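You operate a simulated robot arm through the tools that you are given. There is no shell and no other tool. Be economical: measure what you need, move in short steps, check, and stop when the job is done.

You run a simulated robot arm. Do the job below in one go: nothing can be reset, and whatever is moved stays where it is left.

Task
Fetch the white tag marked "GRIT 400" from the top of the long pale grey bench and stand it on the top of the short bench. Take the steel setting block and put it on the shelf of the assembly bench. Put the yellow tag on the top of the wheel bench away on the top of the long pale grey bench. Lift the red bin lid open. Any order will do. Set down upright: white tag, steel setting block.

It is judged by the outcome, as a careful person would: the job done as asked, and still so three seconds after it is handed in. It fails if anything else is knocked over, pushed out of place, dropped, spilled or broken. Lids that push on must go on centred and level and be pressed home; caps that screw on are set level and turned clockwise until they are tight.

Robot
A 7-joint arm with a fingered hand on a trunk, on a base that drives. Base frame: it is fixed to the floor where the robot stands at the start and does not move with it; the origin is under the middle of the robot, x ahead of it, y to its left, z up; the surface under the hand at the start is at about z = 880. Units: mm, rad, N and s.
With the tool pointing down near the work surface it reaches from about 360 to 720 mm from the robot's upright axis, wherever it stands. Its first joint turns from -1.204 to 3.002 rad. Places, roughly: red bin lid [500, 1200, 1000]; shelf of the assembly bench [-3800, 1600, 300]; steel setting block [750, 500, 1000]; top of the long pale grey bench [600, 1500, 900]; top of the short bench [-1600, 100, 900]; white tag [500, 0, 1000]; yellow tag [500, -7500, 1000]. Payload 3.4 kg.
The tool frame sits at the grasp point between the pads (the TCP): z along the fingers, y along the line on which they close. The tips reach 25 mm beyond it. Largest opening 88 mm; the body of the gripper starts 29 mm behind the TCP. The gripper is a hand of 4 fingers: y runs from the thumb to the fingers, the wrist lies at [-13, -97, -162] in the tool frame, and closing takes about 1.5 s.
Orientation is that of the tool frame in the base frame, as a unit quaternion [x, y, z, w]. With the fingers straight down and the wrist toward the robot, the tool's x, y and z point along [0, 1, 0], [1, 0, 0] and [0, 0, -1] of the base frame.

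Tools
- The arm moves only by the tool arm_command. Its arguments are lists of equal length, an entry for each row: "offset": the shift along the tool's x, y, z in mm, a list of three; "rotation": the turn, a rotation vector about the tool's x, y, z in rad, a list of three; "jaw": the gripper command, from -1 (shut) to 1 (fully open), values between in proportion. In form: {"offset": [[tx, ty, tz], ...], "rotation": [[ax, ay, az], ...], "jaw": [jaw, ...]}. A call has 1 to 8 rows; each row is the pose to reach, as a shift and turn from the pose commanded when the call began, along the tool's axes at that moment. Rows are played at 5 a second. More than 50 mm and 0.15 rad between two rows, or a gripper value outside its range, and nothing of the call is played. Where a pose cannot be reached the arm comes as near as it can. A force on the tool above 40 N (or 10 N above the force at the start of the call, whichever is more), or a blocked arm, ends the call early, and 0.2 s more pass. The fingers move at their own pace (about 108 mm/s each) and stop on an object; they squeeze with about 27 N. The grip force told is the motor's: it shows also when the fingers shut on nothing. Time passes only in rows, and 0.2 s behind the last, so rows that repeat a pose let the fingers close. The reply holds the time, the measured pose of the TCP, the force on the tool along the base axes, the opening and the grip force, in the units named above and with some noise, with the torque about the TCP (base axes, N m) and any sound that the robot's microphone picked up, and new pictures: "views" is both (left out), scene, wrist or none.
- Cameras (640 x 400 px; columns grow to the right, rows downward): "scene" is now at [120, 31.2, 1399.5]; the picture's right is [0.39, -0.92, 0.00], its down [-0.72, -0.31, -0.63] and it looks along [0.58, 0.25, -0.78] (base axes); focal length 294 px, centre (320, 200). "wrist" rides on the gripper at [64, -83, -98] in the tool frame; the picture's right is [-0.62, 0.37, -0.69], its down [-0.71, -0.63, 0.30] and it looks along [-0.32, 0.68, 0.65] (tool axes); focal length 265 px, centre (320, 200). There is no depth. A picture from a camera that has moved, and an enlarged one, comes with that camera's place and axes in the base frame and with its lens.
- lift_body(by): slides the trunk up (or, below 0, down) by that many mm; the arm and the scene camera ride with it, the base frame stays. It gives what a move gives, with no picture.
- steer(legs): drives the robot by 1 to 6 legs, each [ahead, left, turn to the left] in mm, mm and rad, along the robot's own axes; the way and the turn of a leg run together, so that a leg with both is an arc; at most 1500 mm and 3.142 rad a leg. The arm and the cameras ride along, it lands a little off, and it stops where it bumps. It gives what a move gives, and a new picture of the scene camera.
- grasp_type(shape): the hand has 4 fingers and takes this shape, open, in about a second: jaw (thumb against the fingers, like two jaws); tri (thumb and two fingers); tip (a fingertip pinch); poke (one finger out to press); point (the index stretched); flat (the hand flat); cup (the hand cupped); fist (a fist). The gripper value then closes the fingers along that shape, each until it touches; the sizes above hold for jaw. It gives what a move gives, with no picture.
- turn_head(pan, tilt): turns the head with the scene camera to pan (to the left, within 1.501 rad either way) and tilt (down, from -0.506 to 1.204), counted from straight ahead of the robot. It gives what a move gives, and a new picture of the scene camera.
- zoom(camera, box): a new picture of the part [left, top, right, bottom] of that camera's present view, enlarged. The clock stands still meanwhile.
- hand_in(): hands the job in; it is judged then, once.

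Go step by step. Nothing tells you exact positions but the pictures and the camera data: compare them with the known pose of the tool, close in by small moves and look again before you grip or let go. The budget is 165 turns and 260 pictures, counting those below and the enlarged ones. Unless the task says otherwise, let go and move clear before handing in, and close with one line.

The tools are called after "Emit:" as name(argument=value, ...) on one line, values as JSON. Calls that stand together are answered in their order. arm_command: Moves the arm, as the interface text tells. Its arguments: {"type":"object","properties":{"offset":{"type":"array","items":{"type":"array","items":{"type":"number"}}},"rotation":{"type":"array","items":{"type":"array","items":{"type":"number"}}},"jaw":{"type":"array","items":{"type":"number"}},"views":{"type":"string","enum":["both","scene","wrist","none"]}},"required":["offset","rotation","jaw"]} The other tools are called the same way: lift_body (by) slides the trunk up or down; grasp_type (shape) gives the hand a shape; steer (legs) drives the base; turn_head (pan, tilt) turns the head that bears the scene camera; zoom (camera, box) takes an enlarged picture of a part of a camera's view; hand_in () hands the job in.

At the start:

```text
time: 0.0
tcp_pos: [345.7, 195.3, 1054.1]
orientation: [0.707, 0.707, 0.0, 0.0]
ft_force: [0.0, 0.1, -0.2]
torque: [-0.01, 0.0, 0.0]
finger_gap: 88.0
finger_force: 0.0
shape: jaw
trunk travel left (down, up): [-725.0, 115.0]
robot x, y, heading: [-1.3, -0.4, -0.001]
head pan, tilt: [0.405, 0.894]
```

scene: 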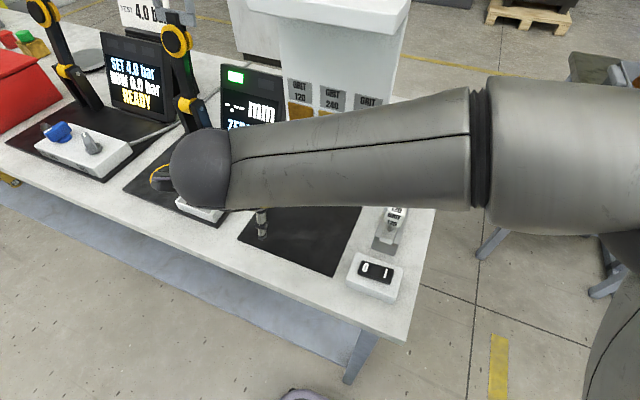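
wrist: 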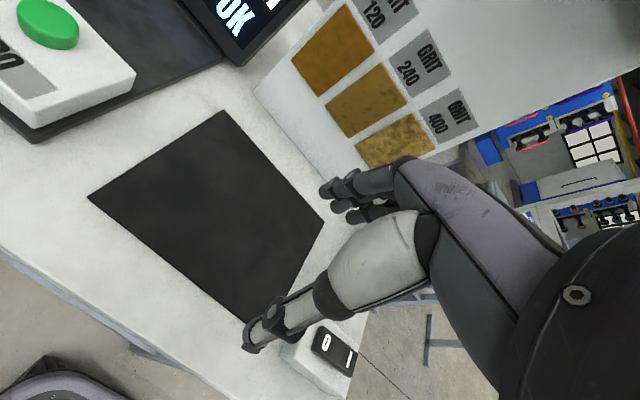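

I see the long bench ahead with a switch, a black mat, gauge displays and something tag-like by the bench's right end. I'll turn the head to survey before moving.

Emit:
turn_head(pan=0.0, tilt=0.7)

Emit:
turn_head(pan=0.9, tilt=0.7)

```text
time: 0.9
tcp_pos: [344.3, 194.4, 1053.7]
orientation: [0.707, 0.707, 0.0, 0.0]
ft_force: [-1.3, -0.4, 0.9]
torque: [0.03, 0.01, 0.0]
finger_gap: 87.5
finger_force: 0.2
shape: jaw
trunk travel left (down, up): [-725.0, 115.0]
robot x, y, heading: [-0.4, -0.2, 0.001]
head pan, tilt: [0.0, 0.7]
camera scene: at [135.2, 1.4, 1415.1], right [0.0, -1.0, 0.0], down [-0.64, 0.0, -0.76], along [0.76, 0.0, -0.64], focal length 294 px, centre (320, 200)
```

scene: 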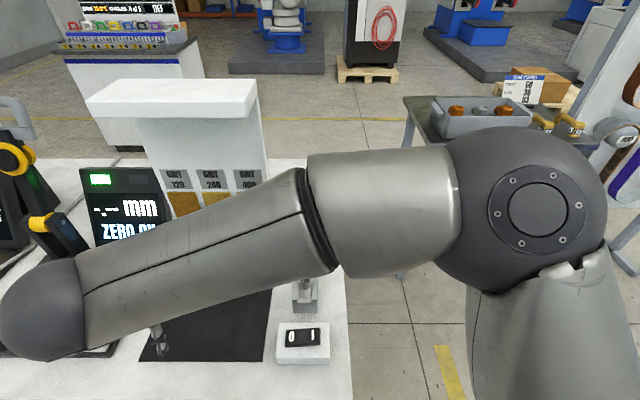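

```text
time: 2.1
tcp_pos: [345.4, 195.7, 1054.4]
orientation: [0.707, 0.707, 0.0, 0.001]
ft_force: [0.0, -1.1, -1.3]
torque: [-0.05, 0.0, 0.0]
finger_gap: 87.7
finger_force: 0.1
shape: jaw
trunk travel left (down, up): [-725.0, 115.0]
robot x, y, heading: [0.1, 0.7, -0.003]
head pan, tilt: [0.901, 0.7]
camera scene: at [103.1, 67.8, 1415.1], right [0.78, -0.62, 0.0], down [-0.4, -0.5, -0.76], along [0.48, 0.6, -0.64], focal length 294 px, centre (320, 200)
```

scene: 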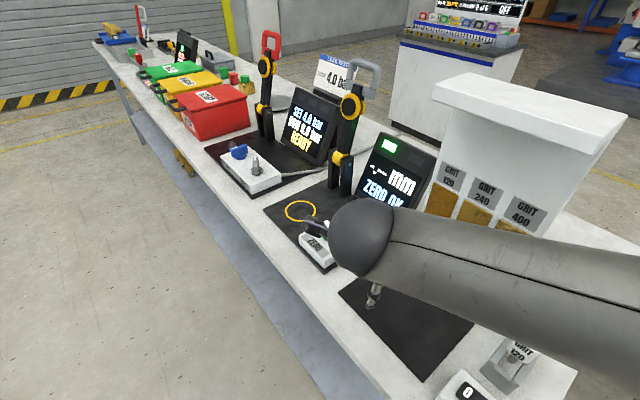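

Bins stand along the bench to the left, and a clip holding a tag sits near the right end. I'll enlarge to read the tag.

Emit:
zoom(camera="scene", box=[420, 300, 580, 400])

Emit:
zoom(camera="scene", box=[220, 130, 460, 310])

Emit:
zoom(camera="scene", box=[80, 0, 290, 150])

```text
4.00 times, centred on (500, 350) of scene
camera zoom: at [103.1, 67.8, 1415.1], right [0.78, -0.62, 0.0], down [-0.4, -0.5, -0.76], along [0.48, 0.6, -0.64], focal length 1177 px, centre (-400, -400)
```

zoom: 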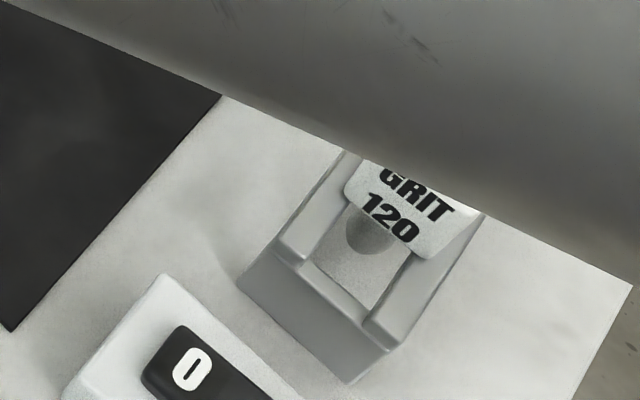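

```text
2.22 times, centred on (340, 220) of scene
camera zoom: at [103.1, 67.8, 1415.1], right [0.78, -0.62, 0.0], down [-0.4, -0.5, -0.76], along [0.48, 0.6, -0.64], focal length 654 px, centre (276, 156)
```

zoom: 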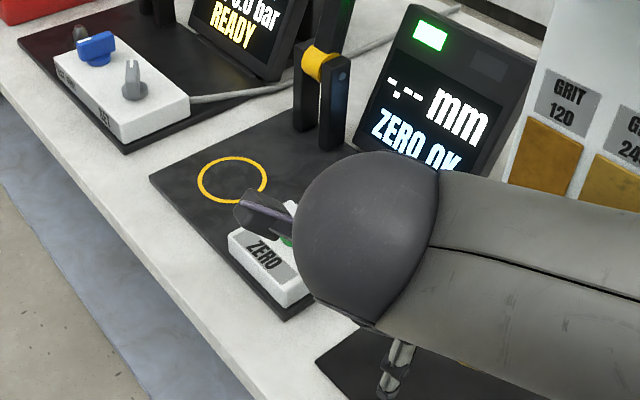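

```text
2.67 times, centred on (185, 75) of scene
camera zoom: at [103.1, 67.8, 1415.1], right [0.78, -0.62, 0.0], down [-0.4, -0.5, -0.76], along [0.48, 0.6, -0.64], focal length 785 px, centre (680, 533)
```

zoom: 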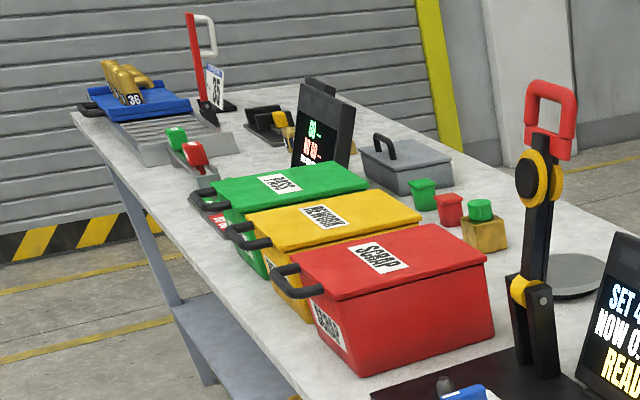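

The clip shows "GRIT 120" on its front tag, half hidden by the arm. I'll slide the hand right and up a bit to look with the wrist camera.

Emit:
arm_command(offset=[[-35, 0, -20], [-70, 0, -40], [-100, 0, -60], [-100, 0, -60]], rotation=[[0, 0, 0], [0, 0, 0], [0, 0, 0], [0, 0, 0]], jaw=[1, 1, 1, 1])

```text
time: 3.1
tcp_pos: [345.5, 96.1, 1112.4]
orientation: [0.707, 0.707, -0.001, 0.0]
ft_force: [0.6, 0.6, -0.3]
torque: [0.0, -0.01, 0.03]
finger_gap: 87.7
finger_force: 0.2
shape: jaw
trunk travel left (down, up): [-725.0, 115.0]
robot x, y, heading: [2.5, -0.8, -0.003]
head pan, tilt: [0.901, 0.7]
camera scene: at [103.3, 68.9, 1415.0], right [0.78, -0.62, 0.0], down [-0.4, -0.51, -0.76], along [0.47, 0.6, -0.64], focal length 294 px, centre (320, 200)
camera wrist: at [260.6, 161.0, 1212.5], right [0.37, -0.62, 0.69], down [-0.63, -0.71, -0.3], along [0.68, -0.32, -0.65], focal length 265 px, centre (320, 200)
```

scene: 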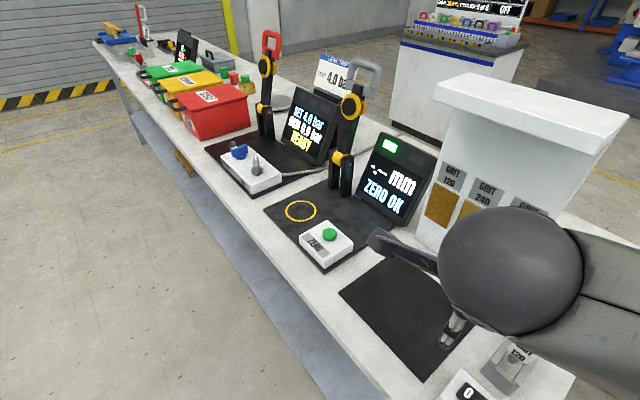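
wrist: 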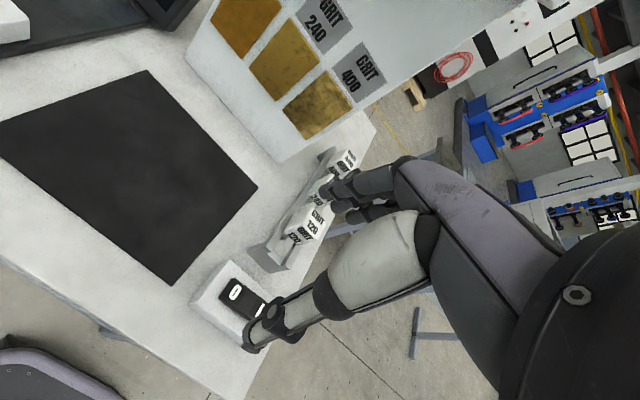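

Emit:
zoom(camera="wrist", box=[230, 130, 390, 290])

Emit:
turn_head(pan=1.4, tilt=0.3)

Emit:
turn_head(pan=-1.3, tilt=0.3)

```text
2.50 times, centred on (310, 210) of wrist
camera zoom: at [260.6, 161.0, 1212.5], right [0.37, -0.62, 0.69], down [-0.63, -0.71, -0.3], along [0.68, -0.32, -0.65], focal length 664 px, centre (345, 175)
```

zoom: 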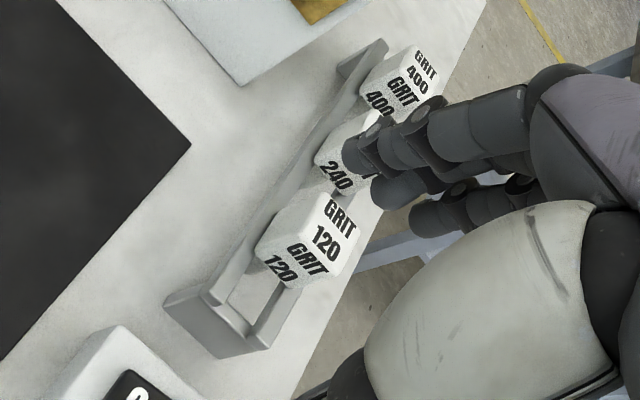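

```text
time: 4.0
tcp_pos: [344.6, 95.4, 1114.2]
orientation: [0.707, 0.708, -0.001, -0.001]
ft_force: [0.0, -0.5, -0.8]
torque: [0.01, 0.03, 0.01]
finger_gap: 87.4
finger_force: 0.0
shape: jaw
trunk travel left (down, up): [-725.0, 115.0]
robot x, y, heading: [1.4, -0.5, 0.001]
head pan, tilt: [1.4, 0.3]
camera scene: at [66.3, 93.3, 1451.2], right [0.99, -0.17, 0.0], down [-0.05, -0.29, -0.96], along [0.16, 0.94, -0.3], focal length 294 px, centre (320, 200)
```

scene: 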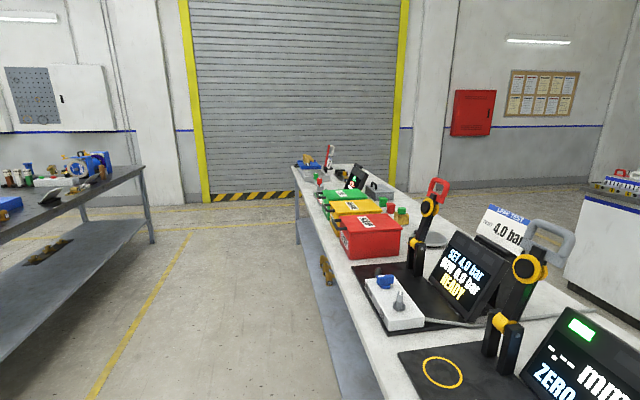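

```text
time: 6.4
tcp_pos: [344.1, 94.4, 1113.6]
orientation: [0.707, 0.707, 0.001, 0.0]
ft_force: [-0.3, -0.2, -0.8]
torque: [0.02, -0.04, -0.01]
finger_gap: 87.7
finger_force: 0.0
shape: jaw
trunk travel left (down, up): [-725.0, 115.0]
robot x, y, heading: [0.4, -1.2, -0.003]
head pan, tilt: [-1.3, 0.3]
camera scene: at [75.2, -88.7, 1451.2], right [-0.96, -0.27, 0.0], down [-0.08, 0.28, -0.96], along [0.26, -0.92, -0.3], focal length 294 px, centre (320, 200)
```

scene: 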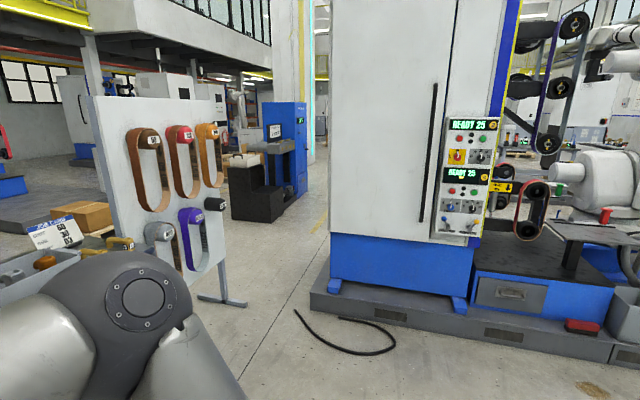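

The rack holds tags 120, 240, 400 from front to back, lying along x near y≈15; GRIT 400 is the farthest. I'll back up to see it (and the setting block) unobstructed.

Emit:
steer(legs=[[0, -400, 0]])

Emit:
turn_head(pan=0.65, tilt=0.6)

```text
time: 8.9
tcp_pos: [344.9, -301.1, 1113.6]
orientation: [0.708, 0.706, 0.0, 0.0]
ft_force: [0.2, 0.3, 0.0]
torque: [0.05, -0.01, 0.03]
finger_gap: 87.5
finger_force: 0.0
shape: jaw
trunk travel left (down, up): [-725.0, 115.0]
robot x, y, heading: [0.1, -395.7, -0.004]
head pan, tilt: [-1.3, 0.3]
camera scene: at [74.0, -484.1, 1451.2], right [-0.96, -0.26, 0.0], down [-0.08, 0.29, -0.96], along [0.25, -0.92, -0.3], focal length 294 px, centre (320, 200)
```

scene: 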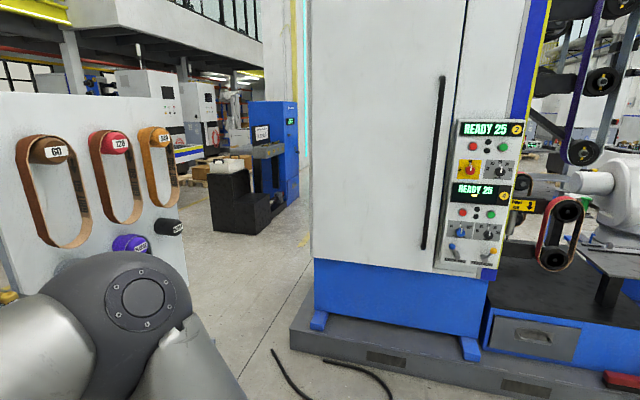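

```text
time: 10.8
tcp_pos: [343.4, -301.4, 1114.2]
orientation: [0.708, 0.707, 0.0, 0.0]
ft_force: [0.2, -0.1, 0.7]
torque: [-0.01, -0.02, 0.02]
finger_gap: 87.8
finger_force: 0.1
shape: jaw
trunk travel left (down, up): [-725.0, 115.0]
robot x, y, heading: [-0.7, -396.0, -0.003]
head pan, tilt: [0.649, 0.6]
camera scene: at [120.1, -340.5, 1423.7], right [0.6, -0.8, 0.0], down [-0.45, -0.34, -0.83], along [0.66, 0.5, -0.56], focal length 294 px, centre (320, 200)
```

scene: 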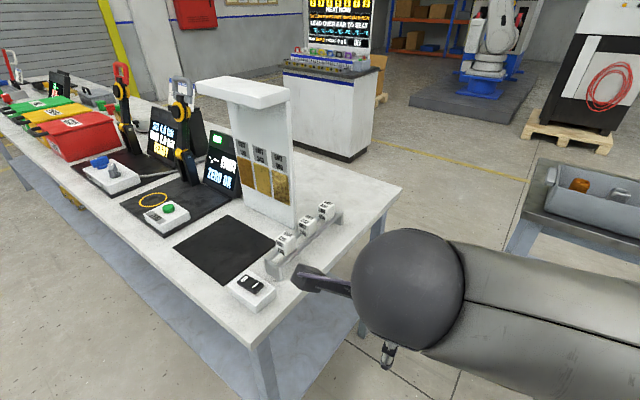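

Emit:
zoom(camera="scene", box=[250, 190, 362, 290])

Emit:
zoom(camera="scene", box=[80, 60, 300, 260])

```text
4.00 times, centred on (306, 240) of scene
camera zoom: at [120.1, -340.5, 1423.7], right [0.6, -0.8, 0.0], down [-0.45, -0.34, -0.83], along [0.66, 0.5, -0.56], focal length 1177 px, centre (376, 40)
```

zoom: 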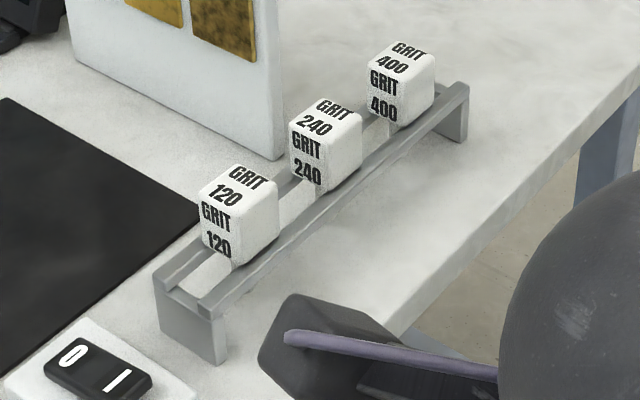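

```text
2.00 times, centred on (190, 160) of scene
camera zoom: at [120.1, -340.5, 1423.7], right [0.6, -0.8, 0.0], down [-0.45, -0.34, -0.83], along [0.66, 0.5, -0.56], focal length 589 px, centre (580, 280)
```

zoom: 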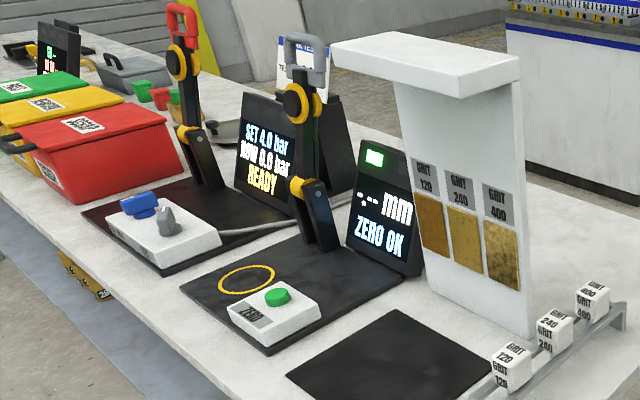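

The rack is clear now: cubes on two rails, GRIT 400 at about (650, 40), top near z≈960. I'll drive back left, then turn the hand so it closes along y.

Emit:
steer(legs=[[0, 330, 0]])

Emit:
arm_command(offset=[[0, 30, 0], [0, 60, 0], [0, 90, 0], [0, 110, 0], [0, 110, 0], [0, 110, 0], [0, 110, 0], [0, 110, 0]], rotation=[[0, 0, -0.14], [0, 0, -0.28], [0, 0, -0.42], [0, 0, -0.56], [0, 0, -0.7], [0, 0, -0.84], [0, 0, -0.98], [0, 0, -1.12]], jaw=[1, 1, 1, 1, 1, 1, 1, 1])

```text
time: 12.9
tcp_pos: [346.1, 28.9, 1113.6]
orientation: [0.709, 0.705, -0.001, 0.0]
ft_force: [0.2, -0.1, 0.1]
torque: [-0.01, 0.01, 0.02]
finger_gap: 87.4
finger_force: 0.0
shape: jaw
trunk travel left (down, up): [-725.0, 115.0]
robot x, y, heading: [-4.8, -62.4, -0.006]
head pan, tilt: [0.649, 0.6]
camera scene: at [121.7, -9.4, 1423.7], right [0.6, -0.8, 0.0], down [-0.45, -0.34, -0.82], along [0.66, 0.49, -0.57], focal length 294 px, centre (320, 200)
```

scene: 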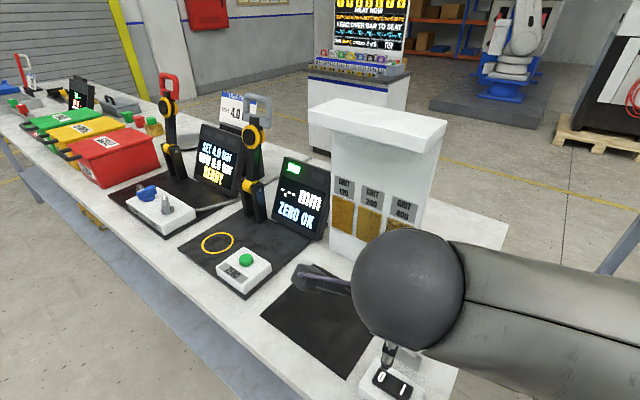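

```text
time: 14.8
tcp_pos: [456.6, 27.7, 1114.3]
orientation: [0.226, 0.974, 0.0, -0.001]
ft_force: [0.2, -0.6, -0.2]
torque: [0.01, -0.01, 0.01]
finger_gap: 87.5
finger_force: 0.2
shape: jaw
trunk travel left (down, up): [-725.0, 115.0]
robot x, y, heading: [-0.7, -63.2, -0.006]
head pan, tilt: [0.649, 0.6]
camera scene: at [122.3, -10.1, 1423.7], right [0.6, -0.8, 0.0], down [-0.45, -0.34, -0.82], along [0.66, 0.5, -0.57], focal length 294 px, centre (320, 200)
camera wrist: at [361.4, -17.6, 1212.6], right [0.72, 0.06, 0.69], down [0.36, -0.88, -0.31], along [0.59, 0.47, -0.65], focal length 265 px, centre (320, 200)
```

scene: 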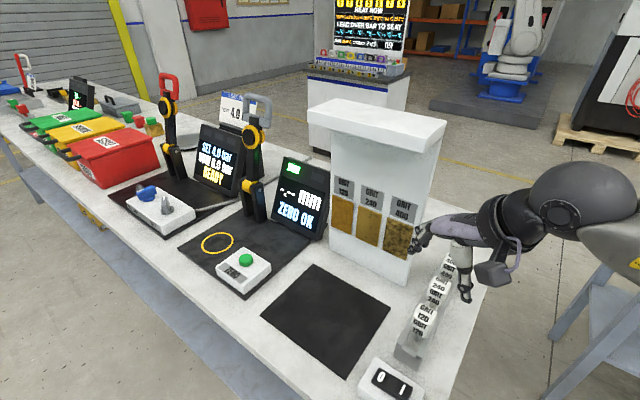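
wrist: 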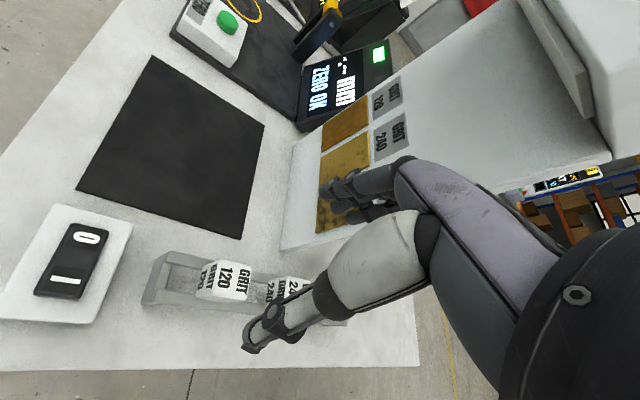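

The wrist camera now sees the cubes and the dispenser wall at y≈103. I'll move above the 400 cube and finish the turn.

Emit:
arm_command(offset=[[-40, 22, 0], [-80, 44, 0], [-120, 66, 0], [-160, 88, 0], [-170, 93, 20], [-170, 93, 40]], rotation=[[0, 0, -0.12], [0, 0, -0.24], [0, 0, -0.36], [0, 0, -0.45], [0, 0, -0.45], [0, 0, -0.45]], jaw=[0.7, 0.7, 0.7, 0.7, 0.7, 0.7])

```text
time: 16.1
tcp_pos: [353.5, 64.5, 1122.2]
orientation: [0.041, 0.999, 0.007, -0.019]
ft_force: [0.6, 0.1, 0.8]
torque: [0.02, 0.0, -0.01]
finger_gap: 74.8
finger_force: 0.0
shape: jaw
out of reach, approached as far as the arm can: row 1, 2, 3, 4, 5, 6
trunk travel left (down, up): [-725.0, 115.0]
robot x, y, heading: [0.1, -66.5, -0.005]
head pan, tilt: [0.649, 0.6]
camera scene: at [121.4, -9.9, 1423.7], right [0.6, -0.8, 0.0], down [-0.45, -0.34, -0.83], along [0.66, 0.49, -0.56], focal length 294 px, centre (320, 200)
camera wrist: at [284.9, -15.3, 1221.8], right [0.67, 0.3, 0.67], down [0.65, -0.68, -0.34], along [0.36, 0.66, -0.66], focal length 265 px, centre (320, 200)
```

scene: 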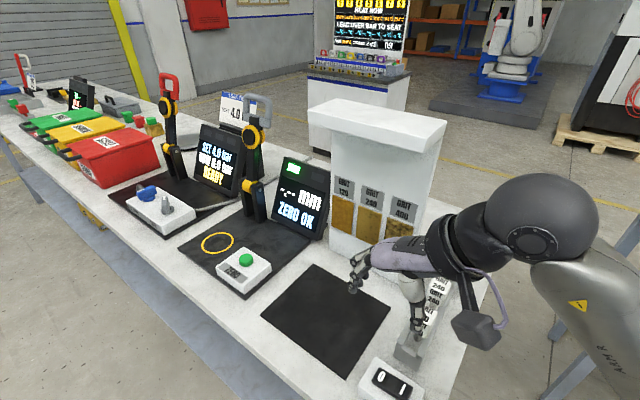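
wrist: 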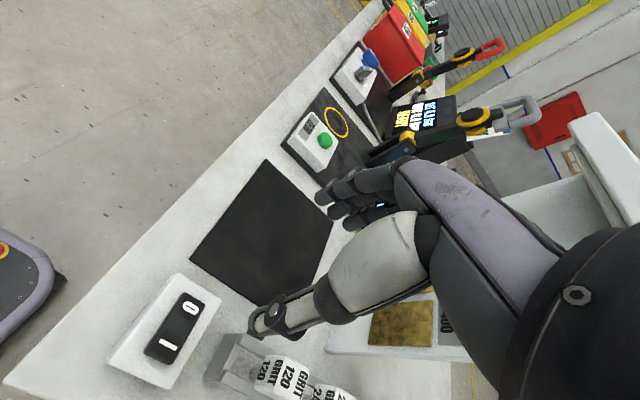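

That yaw is not reachable from here, so I'll go around to the bench's right end and work straight at the rack from there, with heading +90°.

Emit:
arm_command(offset=[[0, 0, -20], [0, 0, -20], [0, 0, -20], [0, 0, -20], [0, 0, -20], [0, 0, -20], [0, 0, -20], [0, 0, -20]], rotation=[[0, 0, 0.14], [0, 0, 0.28], [0, 0, 0.42], [0, 0, 0.56], [0, 0, 0.7], [0, 0, 0.84], [0, 0, 0.98], [0, 0, 1.12]], jaw=[1, 1, 1, 1, 1, 1, 1, 1], views="none")

Emit:
steer(legs=[[0, -480, 0], [620, 0, 0], [0, 0, 1.571]])

```text
time: 17.9
tcp_pos: [353.3, 64.1, 1143.5]
orientation: [0.567, 0.823, -0.003, -0.019]
ft_force: [0.6, 0.8, -1.3]
torque: [0.01, 0.0, -0.01]
finger_gap: 87.8
finger_force: 0.1
shape: jaw
trunk travel left (down, up): [-725.0, 115.0]
robot x, y, heading: [-0.7, -65.4, -0.002]
head pan, tilt: [0.649, 0.6]
```

```text
time: 27.7
tcp_pos: [476.5, -192.6, 1143.2]
orientation: [-0.191, 0.981, -0.016, -0.011]
ft_force: [0.8, 0.1, -0.3]
torque: [0.03, -0.02, 0.0]
finger_gap: 87.4
finger_force: 0.0
shape: jaw
trunk travel left (down, up): [-725.0, 115.0]
robot x, y, heading: [610.4, -543.6, 1.577]
head pan, tilt: [0.649, 0.6]
camera scene: at [554.7, -422.3, 1423.7], right [0.79, 0.61, 0.0], down [0.35, -0.45, -0.83], along [-0.51, 0.65, -0.56], focal length 294 px, centre (320, 200)
```

scene: 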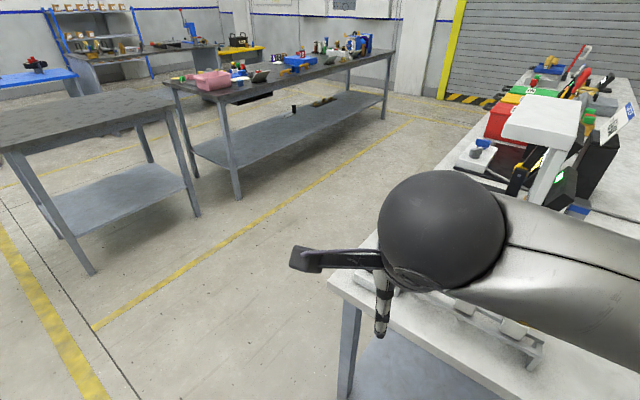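

Robot is now at the bench end facing +y. I'll square the hand and go above the 400 cube.

Emit:
arm_command(offset=[[-40, 24, 0], [-80, 48, 0], [-120, 72, 0], [-160, 96, 0], [-200, 120, 0], [-240, 144, 15], [-247, 147, 40], [-247, 147, 40]], rotation=[[0, 0, 0.1], [-0.01, -0.01, 0.2], [-0.02, -0.01, 0.3], [-0.032, -0.022, 0.385], [-0.032, -0.022, 0.385], [-0.032, -0.022, 0.385], [-0.032, -0.022, 0.385], [-0.032, -0.022, 0.385]], jaw=[1, 1, 1, 1, 1, 1, 1, 1])

Emit:
turn_head(pan=0.1, tilt=0.7)

```text
time: 29.5
tcp_pos: [649.2, 36.0, 1091.7]
orientation: [0.001, 1.0, 0.0, 0.0]
ft_force: [0.0, -0.3, -0.1]
torque: [-0.03, -0.04, -0.01]
finger_gap: 87.8
finger_force: 0.0
shape: jaw
trunk travel left (down, up): [-725.0, 115.0]
robot x, y, heading: [612.1, -542.8, 1.582]
head pan, tilt: [0.649, 0.6]
camera scene: at [554.8, -422.2, 1423.7], right [0.79, 0.61, 0.0], down [0.35, -0.45, -0.83], along [-0.51, 0.65, -0.56], focal length 294 px, centre (320, 200)
camera wrist: at [583.7, -46.7, 1190.0], right [0.62, 0.37, 0.69], down [0.71, -0.63, -0.3], along [0.33, 0.68, -0.65], focal length 265 px, centre (320, 200)
```

scene: 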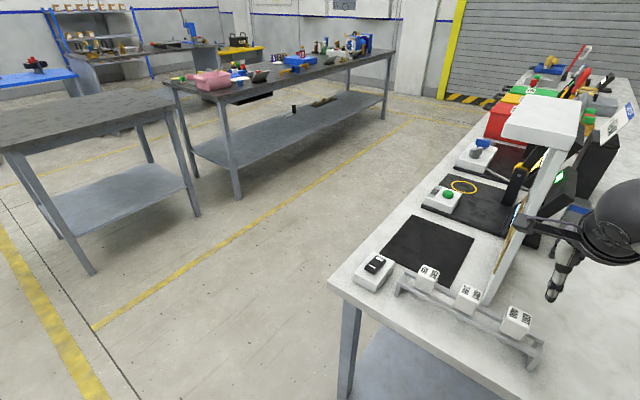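
wrist: 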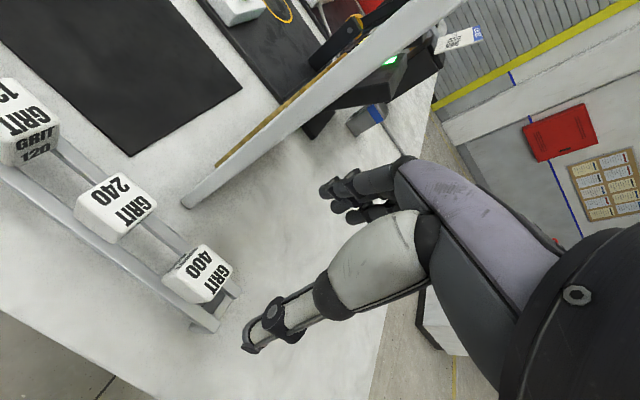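

```text
time: 30.4
tcp_pos: [648.0, 35.9, 1092.0]
orientation: [0.0, 1.0, 0.0, -0.001]
ft_force: [0.7, -0.2, 0.3]
torque: [0.01, -0.01, 0.0]
finger_gap: 87.7
finger_force: 0.0
shape: jaw
trunk travel left (down, up): [-725.0, 115.0]
robot x, y, heading: [608.1, -541.1, 1.579]
head pan, tilt: [0.099, 0.7]
camera scene: at [599.5, -407.7, 1415.1], right [0.99, 0.11, 0.0], down [0.07, -0.64, -0.77], along [-0.08, 0.76, -0.64], focal length 294 px, centre (320, 200)
```

scene: 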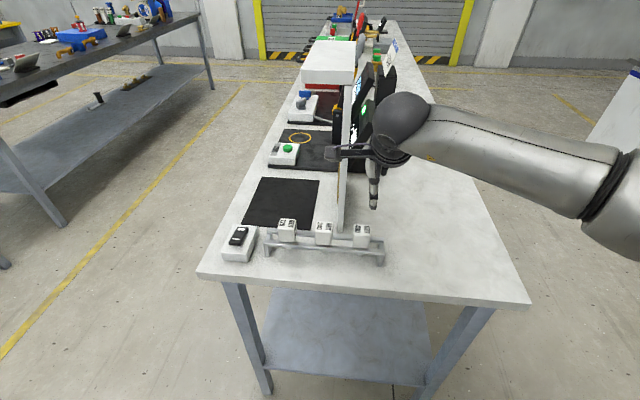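

I see the 400 cube clearly from both cameras now. I'll enlarge both to triangulate it.

Emit:
zoom(camera="scene", box=[300, 195, 400, 275])

Emit:
zoom(camera="wrist", box=[130, 220, 290, 350])

```text
5.00 times, centred on (350, 235) of scene
camera zoom: at [599.5, -407.7, 1415.1], right [0.99, 0.11, 0.0], down [0.07, -0.64, -0.77], along [-0.08, 0.76, -0.64], focal length 1472 px, centre (170, 25)
```

zoom: 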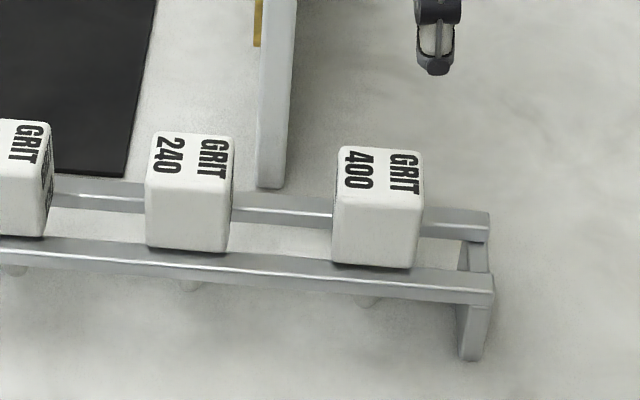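

```text
3.08 times, centred on (210, 285) of wrist
camera zoom: at [583.4, -47.0, 1190.3], right [0.62, 0.37, 0.69], down [0.71, -0.63, -0.3], along [0.33, 0.68, -0.65], focal length 817 px, centre (658, -62)
```

zoom: 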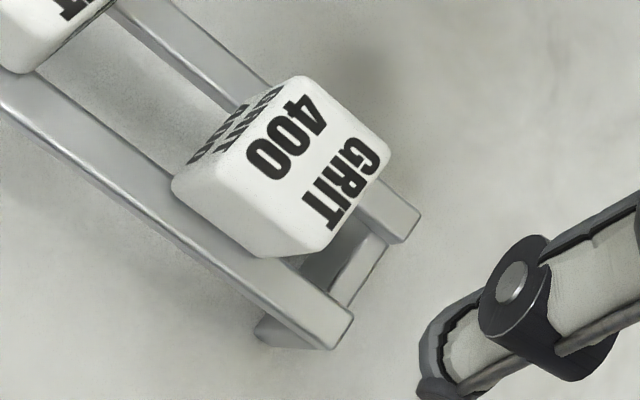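

The cube is about 36 mm, centred near (639, 26) with its top near z≈976. I'll descend partway over it and look.

Emit:
arm_command(offset=[[9, -9, 30], [9, -9, 60], [9, -9, 82], [9, -9, 82]], rotation=[[0, 0, 0], [0, 0, 0], [0, 0, 0], [0, 0, 0]], jaw=[1, 1, 1, 1])

Emit:
zoom(camera="scene", box=[300, 155, 420, 275])

```text
time: 31.4
tcp_pos: [640.9, 26.5, 1009.5]
orientation: [0.001, 1.0, 0.0, 0.0]
ft_force: [0.3, -0.2, 1.3]
torque: [0.01, -0.01, 0.01]
finger_gap: 87.7
finger_force: 0.1
shape: jaw
trunk travel left (down, up): [-725.0, 115.0]
robot x, y, heading: [613.0, -540.1, 1.585]
head pan, tilt: [0.099, 0.7]
camera scene: at [599.7, -407.9, 1415.1], right [0.99, 0.11, 0.0], down [0.07, -0.64, -0.77], along [-0.08, 0.76, -0.64], focal length 294 px, centre (320, 200)
camera wrist: at [574.5, -56.2, 1108.8], right [0.62, 0.37, 0.69], down [0.71, -0.63, -0.3], along [0.33, 0.68, -0.65], focal length 265 px, centre (320, 200)
```

scene: 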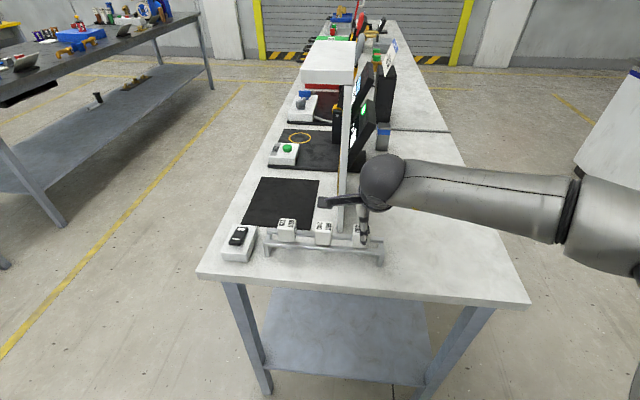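
wrist: 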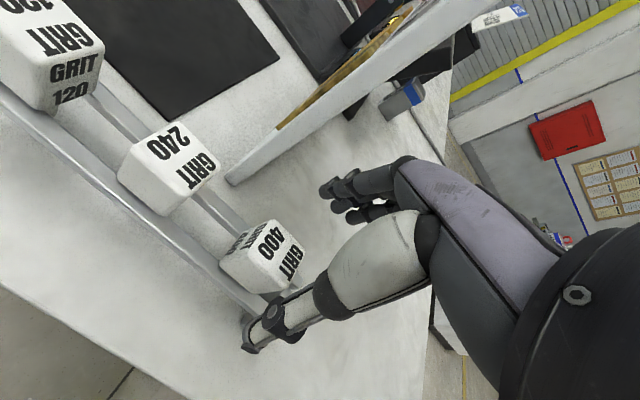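

```text
3.33 times, centred on (360, 215) of scene
camera zoom: at [599.7, -407.9, 1415.1], right [0.99, 0.11, 0.0], down [0.07, -0.64, -0.77], along [-0.08, 0.76, -0.64], focal length 981 px, centre (187, 150)
```

zoom: 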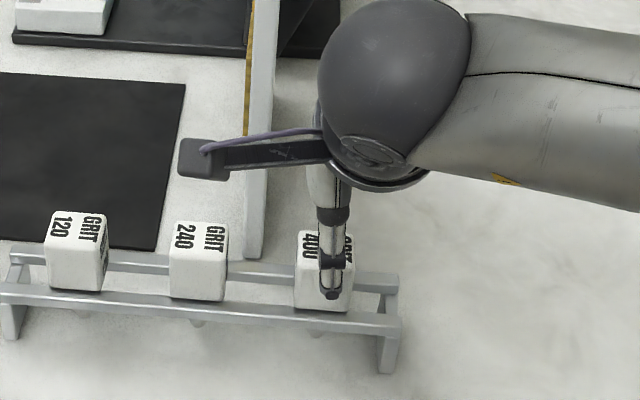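

The cube sits between the thumb and fingers; a small shift and descend to grip height.

Emit:
arm_command(offset=[[4, -2, 15], [4, -2, 30], [4, -2, 38], [4, -2, 38]], rotation=[[0, 0, 0], [0, 0, 0], [0, 0, 0], [0, 0, 0]], jaw=[1, 1, 1, 1])

Emit:
zoom(camera="wrist", box=[200, 150, 400, 350])

```text
time: 32.5
tcp_pos: [636.2, 23.5, 971.9]
orientation: [0.001, 1.0, 0.0, 0.0]
ft_force: [-0.3, -0.5, 0.2]
torque: [0.02, -0.04, 0.01]
finger_gap: 87.8
finger_force: 0.1
shape: jaw
trunk travel left (down, up): [-725.0, 115.0]
robot x, y, heading: [606.0, -545.1, 1.581]
head pan, tilt: [0.099, 0.7]
camera scene: at [599.7, -407.7, 1415.1], right [0.99, 0.11, 0.0], down [0.07, -0.64, -0.76], along [-0.08, 0.76, -0.64], focal length 294 px, centre (320, 200)
camera wrist: at [570.8, -58.7, 1070.4], right [0.62, 0.37, 0.69], down [0.71, -0.63, -0.3], along [0.33, 0.68, -0.65], focal length 265 px, centre (320, 200)
```

scene: 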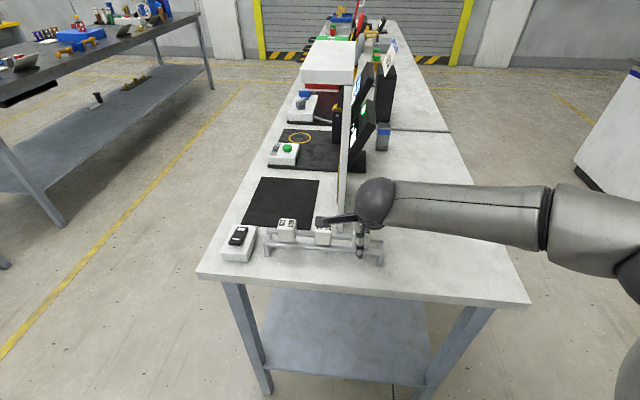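
wrist: 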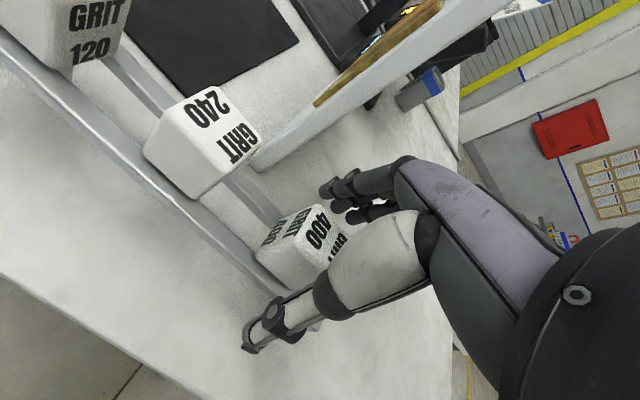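

```text
2.00 times, centred on (300, 250) of wrist
camera zoom: at [570.8, -58.7, 1070.4], right [0.62, 0.37, 0.69], down [0.71, -0.63, -0.3], along [0.33, 0.68, -0.65], focal length 531 px, centre (360, 100)
```

zoom: 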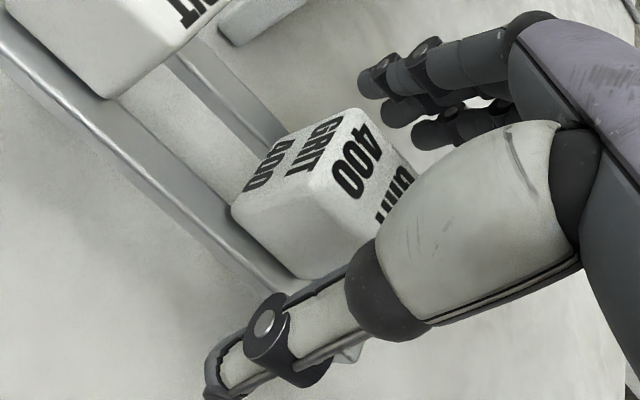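

The cube's centre appears roughly 9 mm toward -x and -y of the TCP; I'll correct then close.

Emit:
arm_command(offset=[[8, -8, 2], [8, -8, 2]], rotation=[[0, 0, 0], [0, 0, 0]], jaw=[1, 1], views="none")

Emit:
zoom(camera="wrist", box=[200, 150, 400, 350])

Emit:
zoom(camera="scene", box=[310, 190, 410, 270])

```text
time: 33.0
tcp_pos: [628.1, 14.6, 968.6]
orientation: [0.0, 1.0, -0.001, 0.0]
ft_force: [0.4, 0.0, -0.3]
torque: [-0.03, -0.03, 0.05]
finger_gap: 87.6
finger_force: 0.0
shape: jaw
trunk travel left (down, up): [-725.0, 115.0]
robot x, y, heading: [609.9, -541.5, 1.577]
head pan, tilt: [0.099, 0.7]
```

```text
2.00 times, centred on (300, 250) of wrist
camera zoom: at [563.0, -66.9, 1068.2], right [0.62, 0.37, 0.69], down [0.71, -0.63, -0.3], along [0.33, 0.68, -0.65], focal length 531 px, centre (360, 100)
```

zoom: 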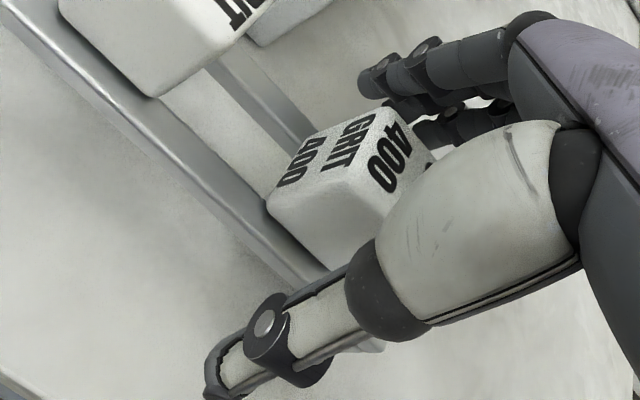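

```text
5.00 times, centred on (360, 230) of scene
camera zoom: at [600.0, -407.5, 1415.1], right [0.99, 0.11, 0.0], down [0.07, -0.64, -0.76], along [-0.08, 0.76, -0.64], focal length 1472 px, centre (120, 50)
```

zoom: 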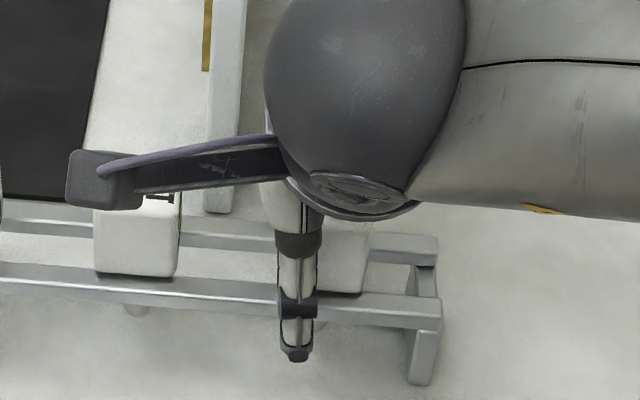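

I misread the enlarged scale: the former position was right. The cube is near (638, 25), so I'll move back by 10 mm and close.

Emit:
arm_command(offset=[[-10, 10, 0], [-10, 10, 0]], rotation=[[0, 0, 0], [0, 0, 0]], jaw=[1, 1], views="none")

Emit:
arm_command(offset=[[0, 0, 0], [0, 0, 0], [0, 0, 0], [0, 0, 0], [0, 0, 0], [0, 0, 0], [0, 0, 0], [0, 0, 0]], rotation=[[0, 0, 0], [0, 0, 0], [0, 0, 0], [0, 0, 0], [0, 0, 0], [0, 0, 0], [0, 0, 0], [0, 0, 0]], jaw=[0.6, 0.3, 0.1, -0.1, -0.3, -0.6, -0.8, -0.8], views="wrist")

```text
time: 33.6
tcp_pos: [637.3, 26.3, 969.6]
orientation: [0.0, 1.0, 0.0, 0.0]
ft_force: [-0.4, -0.8, 0.2]
torque: [0.0, -0.01, 0.02]
finger_gap: 87.8
finger_force: 0.0
shape: jaw
trunk travel left (down, up): [-725.0, 115.0]
robot x, y, heading: [612.5, -543.2, 1.581]
head pan, tilt: [0.099, 0.7]
```

```text
time: 35.5
tcp_pos: [638.3, 25.5, 968.8]
orientation: [0.001, 1.0, 0.0, 0.0]
ft_force: [-0.9, 0.6, 0.2]
torque: [0.0, -0.02, -0.01]
finger_gap: 28.4
finger_force: 27.5
shape: jaw
trunk travel left (down, up): [-725.0, 115.0]
robot x, y, heading: [612.9, -548.3, 1.579]
head pan, tilt: [0.099, 0.7]
camera wrist: at [572.7, -56.6, 1068.5], right [0.62, 0.37, 0.69], down [0.71, -0.63, -0.3], along [0.33, 0.68, -0.65], focal length 265 px, centre (320, 200)
```

wrist: 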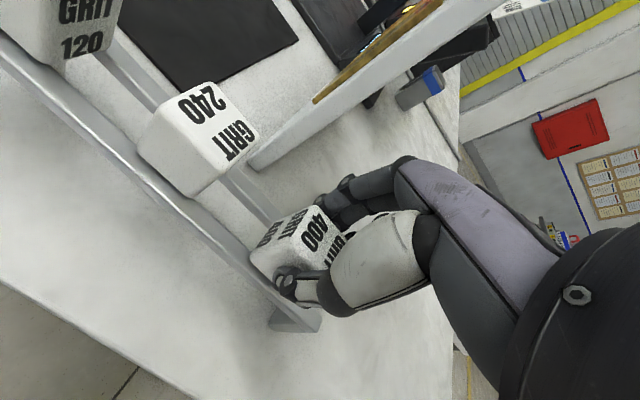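

Gripped at 28 mm with force. I'll lift straight up.

Emit:
arm_command(offset=[[0, 0, -15], [0, 0, -40], [0, 0, -80], [0, 0, -120], [0, 0, -120]], rotation=[[0, 0, 0], [0, 0, 0], [0, 0, 0], [0, 0, 0], [0, 0, 0]], jaw=[-0.8, -0.8, -0.8, -0.8, -0.8])

Emit:
zoom(camera="scene", box=[280, 130, 440, 280])

```text
time: 36.6
tcp_pos: [638.6, 26.1, 1090.3]
orientation: [0.0, 1.0, -0.001, 0.0]
ft_force: [0.0, 0.2, -1.1]
torque: [0.0, 0.0, -0.02]
finger_gap: 28.5
finger_force: 27.0
shape: jaw
trunk travel left (down, up): [-725.0, 115.0]
robot x, y, heading: [610.3, -547.3, 1.582]
head pan, tilt: [0.099, 0.7]
camera scene: at [599.7, -407.1, 1415.0], right [0.99, 0.11, 0.0], down [0.07, -0.64, -0.76], along [-0.08, 0.76, -0.64], focal length 294 px, centre (320, 200)
camera wrist: at [572.4, -56.7, 1188.4], right [0.62, 0.37, 0.69], down [0.71, -0.63, -0.3], along [0.33, 0.68, -0.65], focal length 265 px, centre (320, 200)
```

scene: 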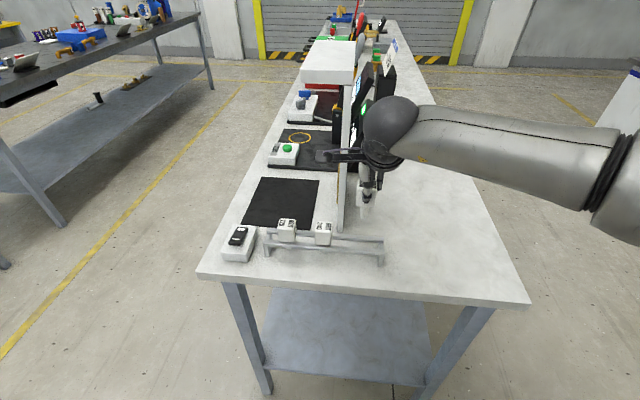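
wrist: 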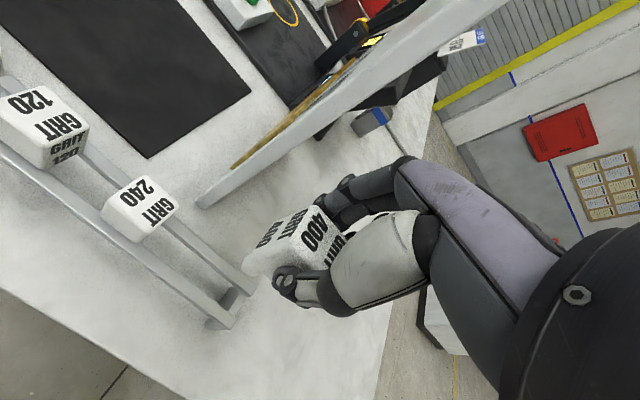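

```text
2.67 times, centred on (360, 205) of scene
camera zoom: at [599.7, -407.1, 1415.0], right [0.99, 0.11, 0.0], down [0.07, -0.64, -0.76], along [-0.08, 0.76, -0.64], focal length 785 px, centre (213, 187)
```

zoom: 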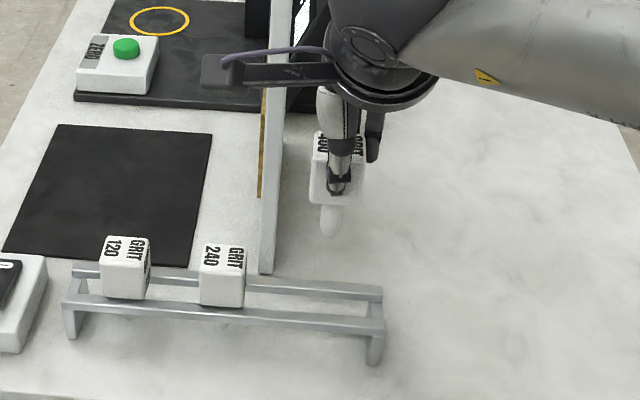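

Lifted. The tag has a stem; I'll look at its foot.

Emit:
zoom(camera="scene", box=[340, 170, 390, 220])

Emit:
zoom(camera="wrist", box=[330, 80, 410, 150])

```text
8.00 times, centred on (365, 195) of scene
camera zoom: at [599.7, -407.1, 1415.0], right [0.99, 0.11, 0.0], down [0.07, -0.64, -0.76], along [-0.08, 0.76, -0.64], focal length 2355 px, centre (-40, 240)
```

zoom: 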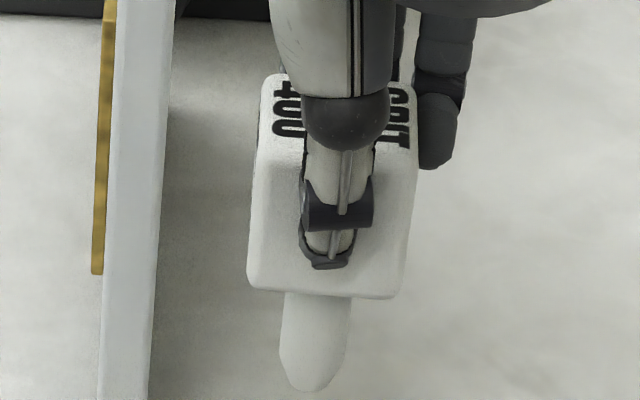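

```text
5.71 times, centred on (370, 115) of wrist
camera zoom: at [572.4, -56.7, 1188.4], right [0.62, 0.37, 0.69], down [0.71, -0.63, -0.3], along [0.33, 0.68, -0.65], focal length 1517 px, centre (34, 686)
```

zoom: 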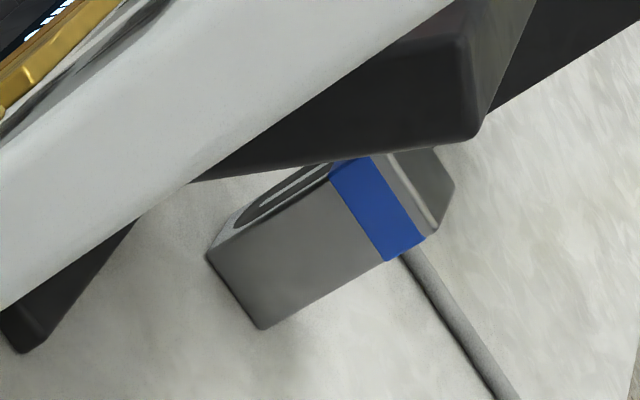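

The stem is tapered; I need to see what's on the short bench. The setting block (steel, blue band) lies behind the displays. Driving to the short bench now.

Emit:
steer(legs=[[-150, 0, 0], [0, 0, 1.571], [1400, 0, 0], [0, -795, 0]])

Emit:
turn_head(pan=0.1, tilt=0.7)

```text
time: 52.3
tcp_pos: [-1369.0, 104.3, 1088.6]
orientation: [0.712, -0.702, 0.0, 0.0]
ft_force: [0.1, 0.9, -1.1]
torque: [-0.05, 0.0, 0.02]
finger_gap: 28.5
finger_force: 27.5
shape: jaw
trunk travel left (down, up): [-725.0, 115.0]
robot x, y, heading: [-800.9, 84.4, -3.117]
head pan, tilt: [0.099, 0.7]
camera scene: at [-934.5, 73.1, 1415.1], right [-0.12, 0.99, 0.0], down [0.64, 0.08, -0.76], along [-0.76, -0.1, -0.64], focal length 294 px, centre (320, 200)
```

scene: 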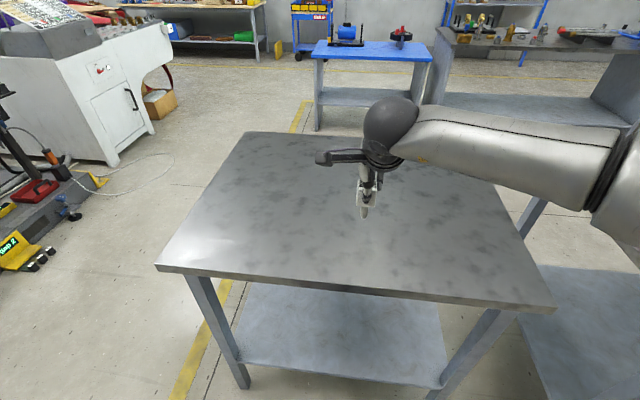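

```text
time: 52.9
tcp_pos: [-1367.7, 103.2, 1089.6]
orientation: [0.712, -0.702, -0.001, 0.0]
ft_force: [-0.1, 0.0, -0.4]
torque: [-0.01, -0.01, -0.01]
finger_gap: 28.1
finger_force: 26.8
shape: jaw
trunk travel left (down, up): [-725.0, 115.0]
robot x, y, heading: [-800.7, 82.0, -3.111]
head pan, tilt: [0.099, 0.7]
camera scene: at [-934.5, 72.9, 1415.1], right [-0.12, 0.99, 0.0], down [0.64, 0.08, -0.76], along [-0.76, -0.1, -0.64], focal length 294 px, centre (320, 200)
```

scene: 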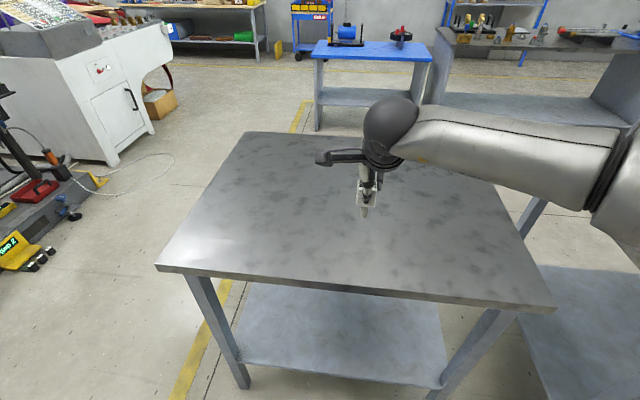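

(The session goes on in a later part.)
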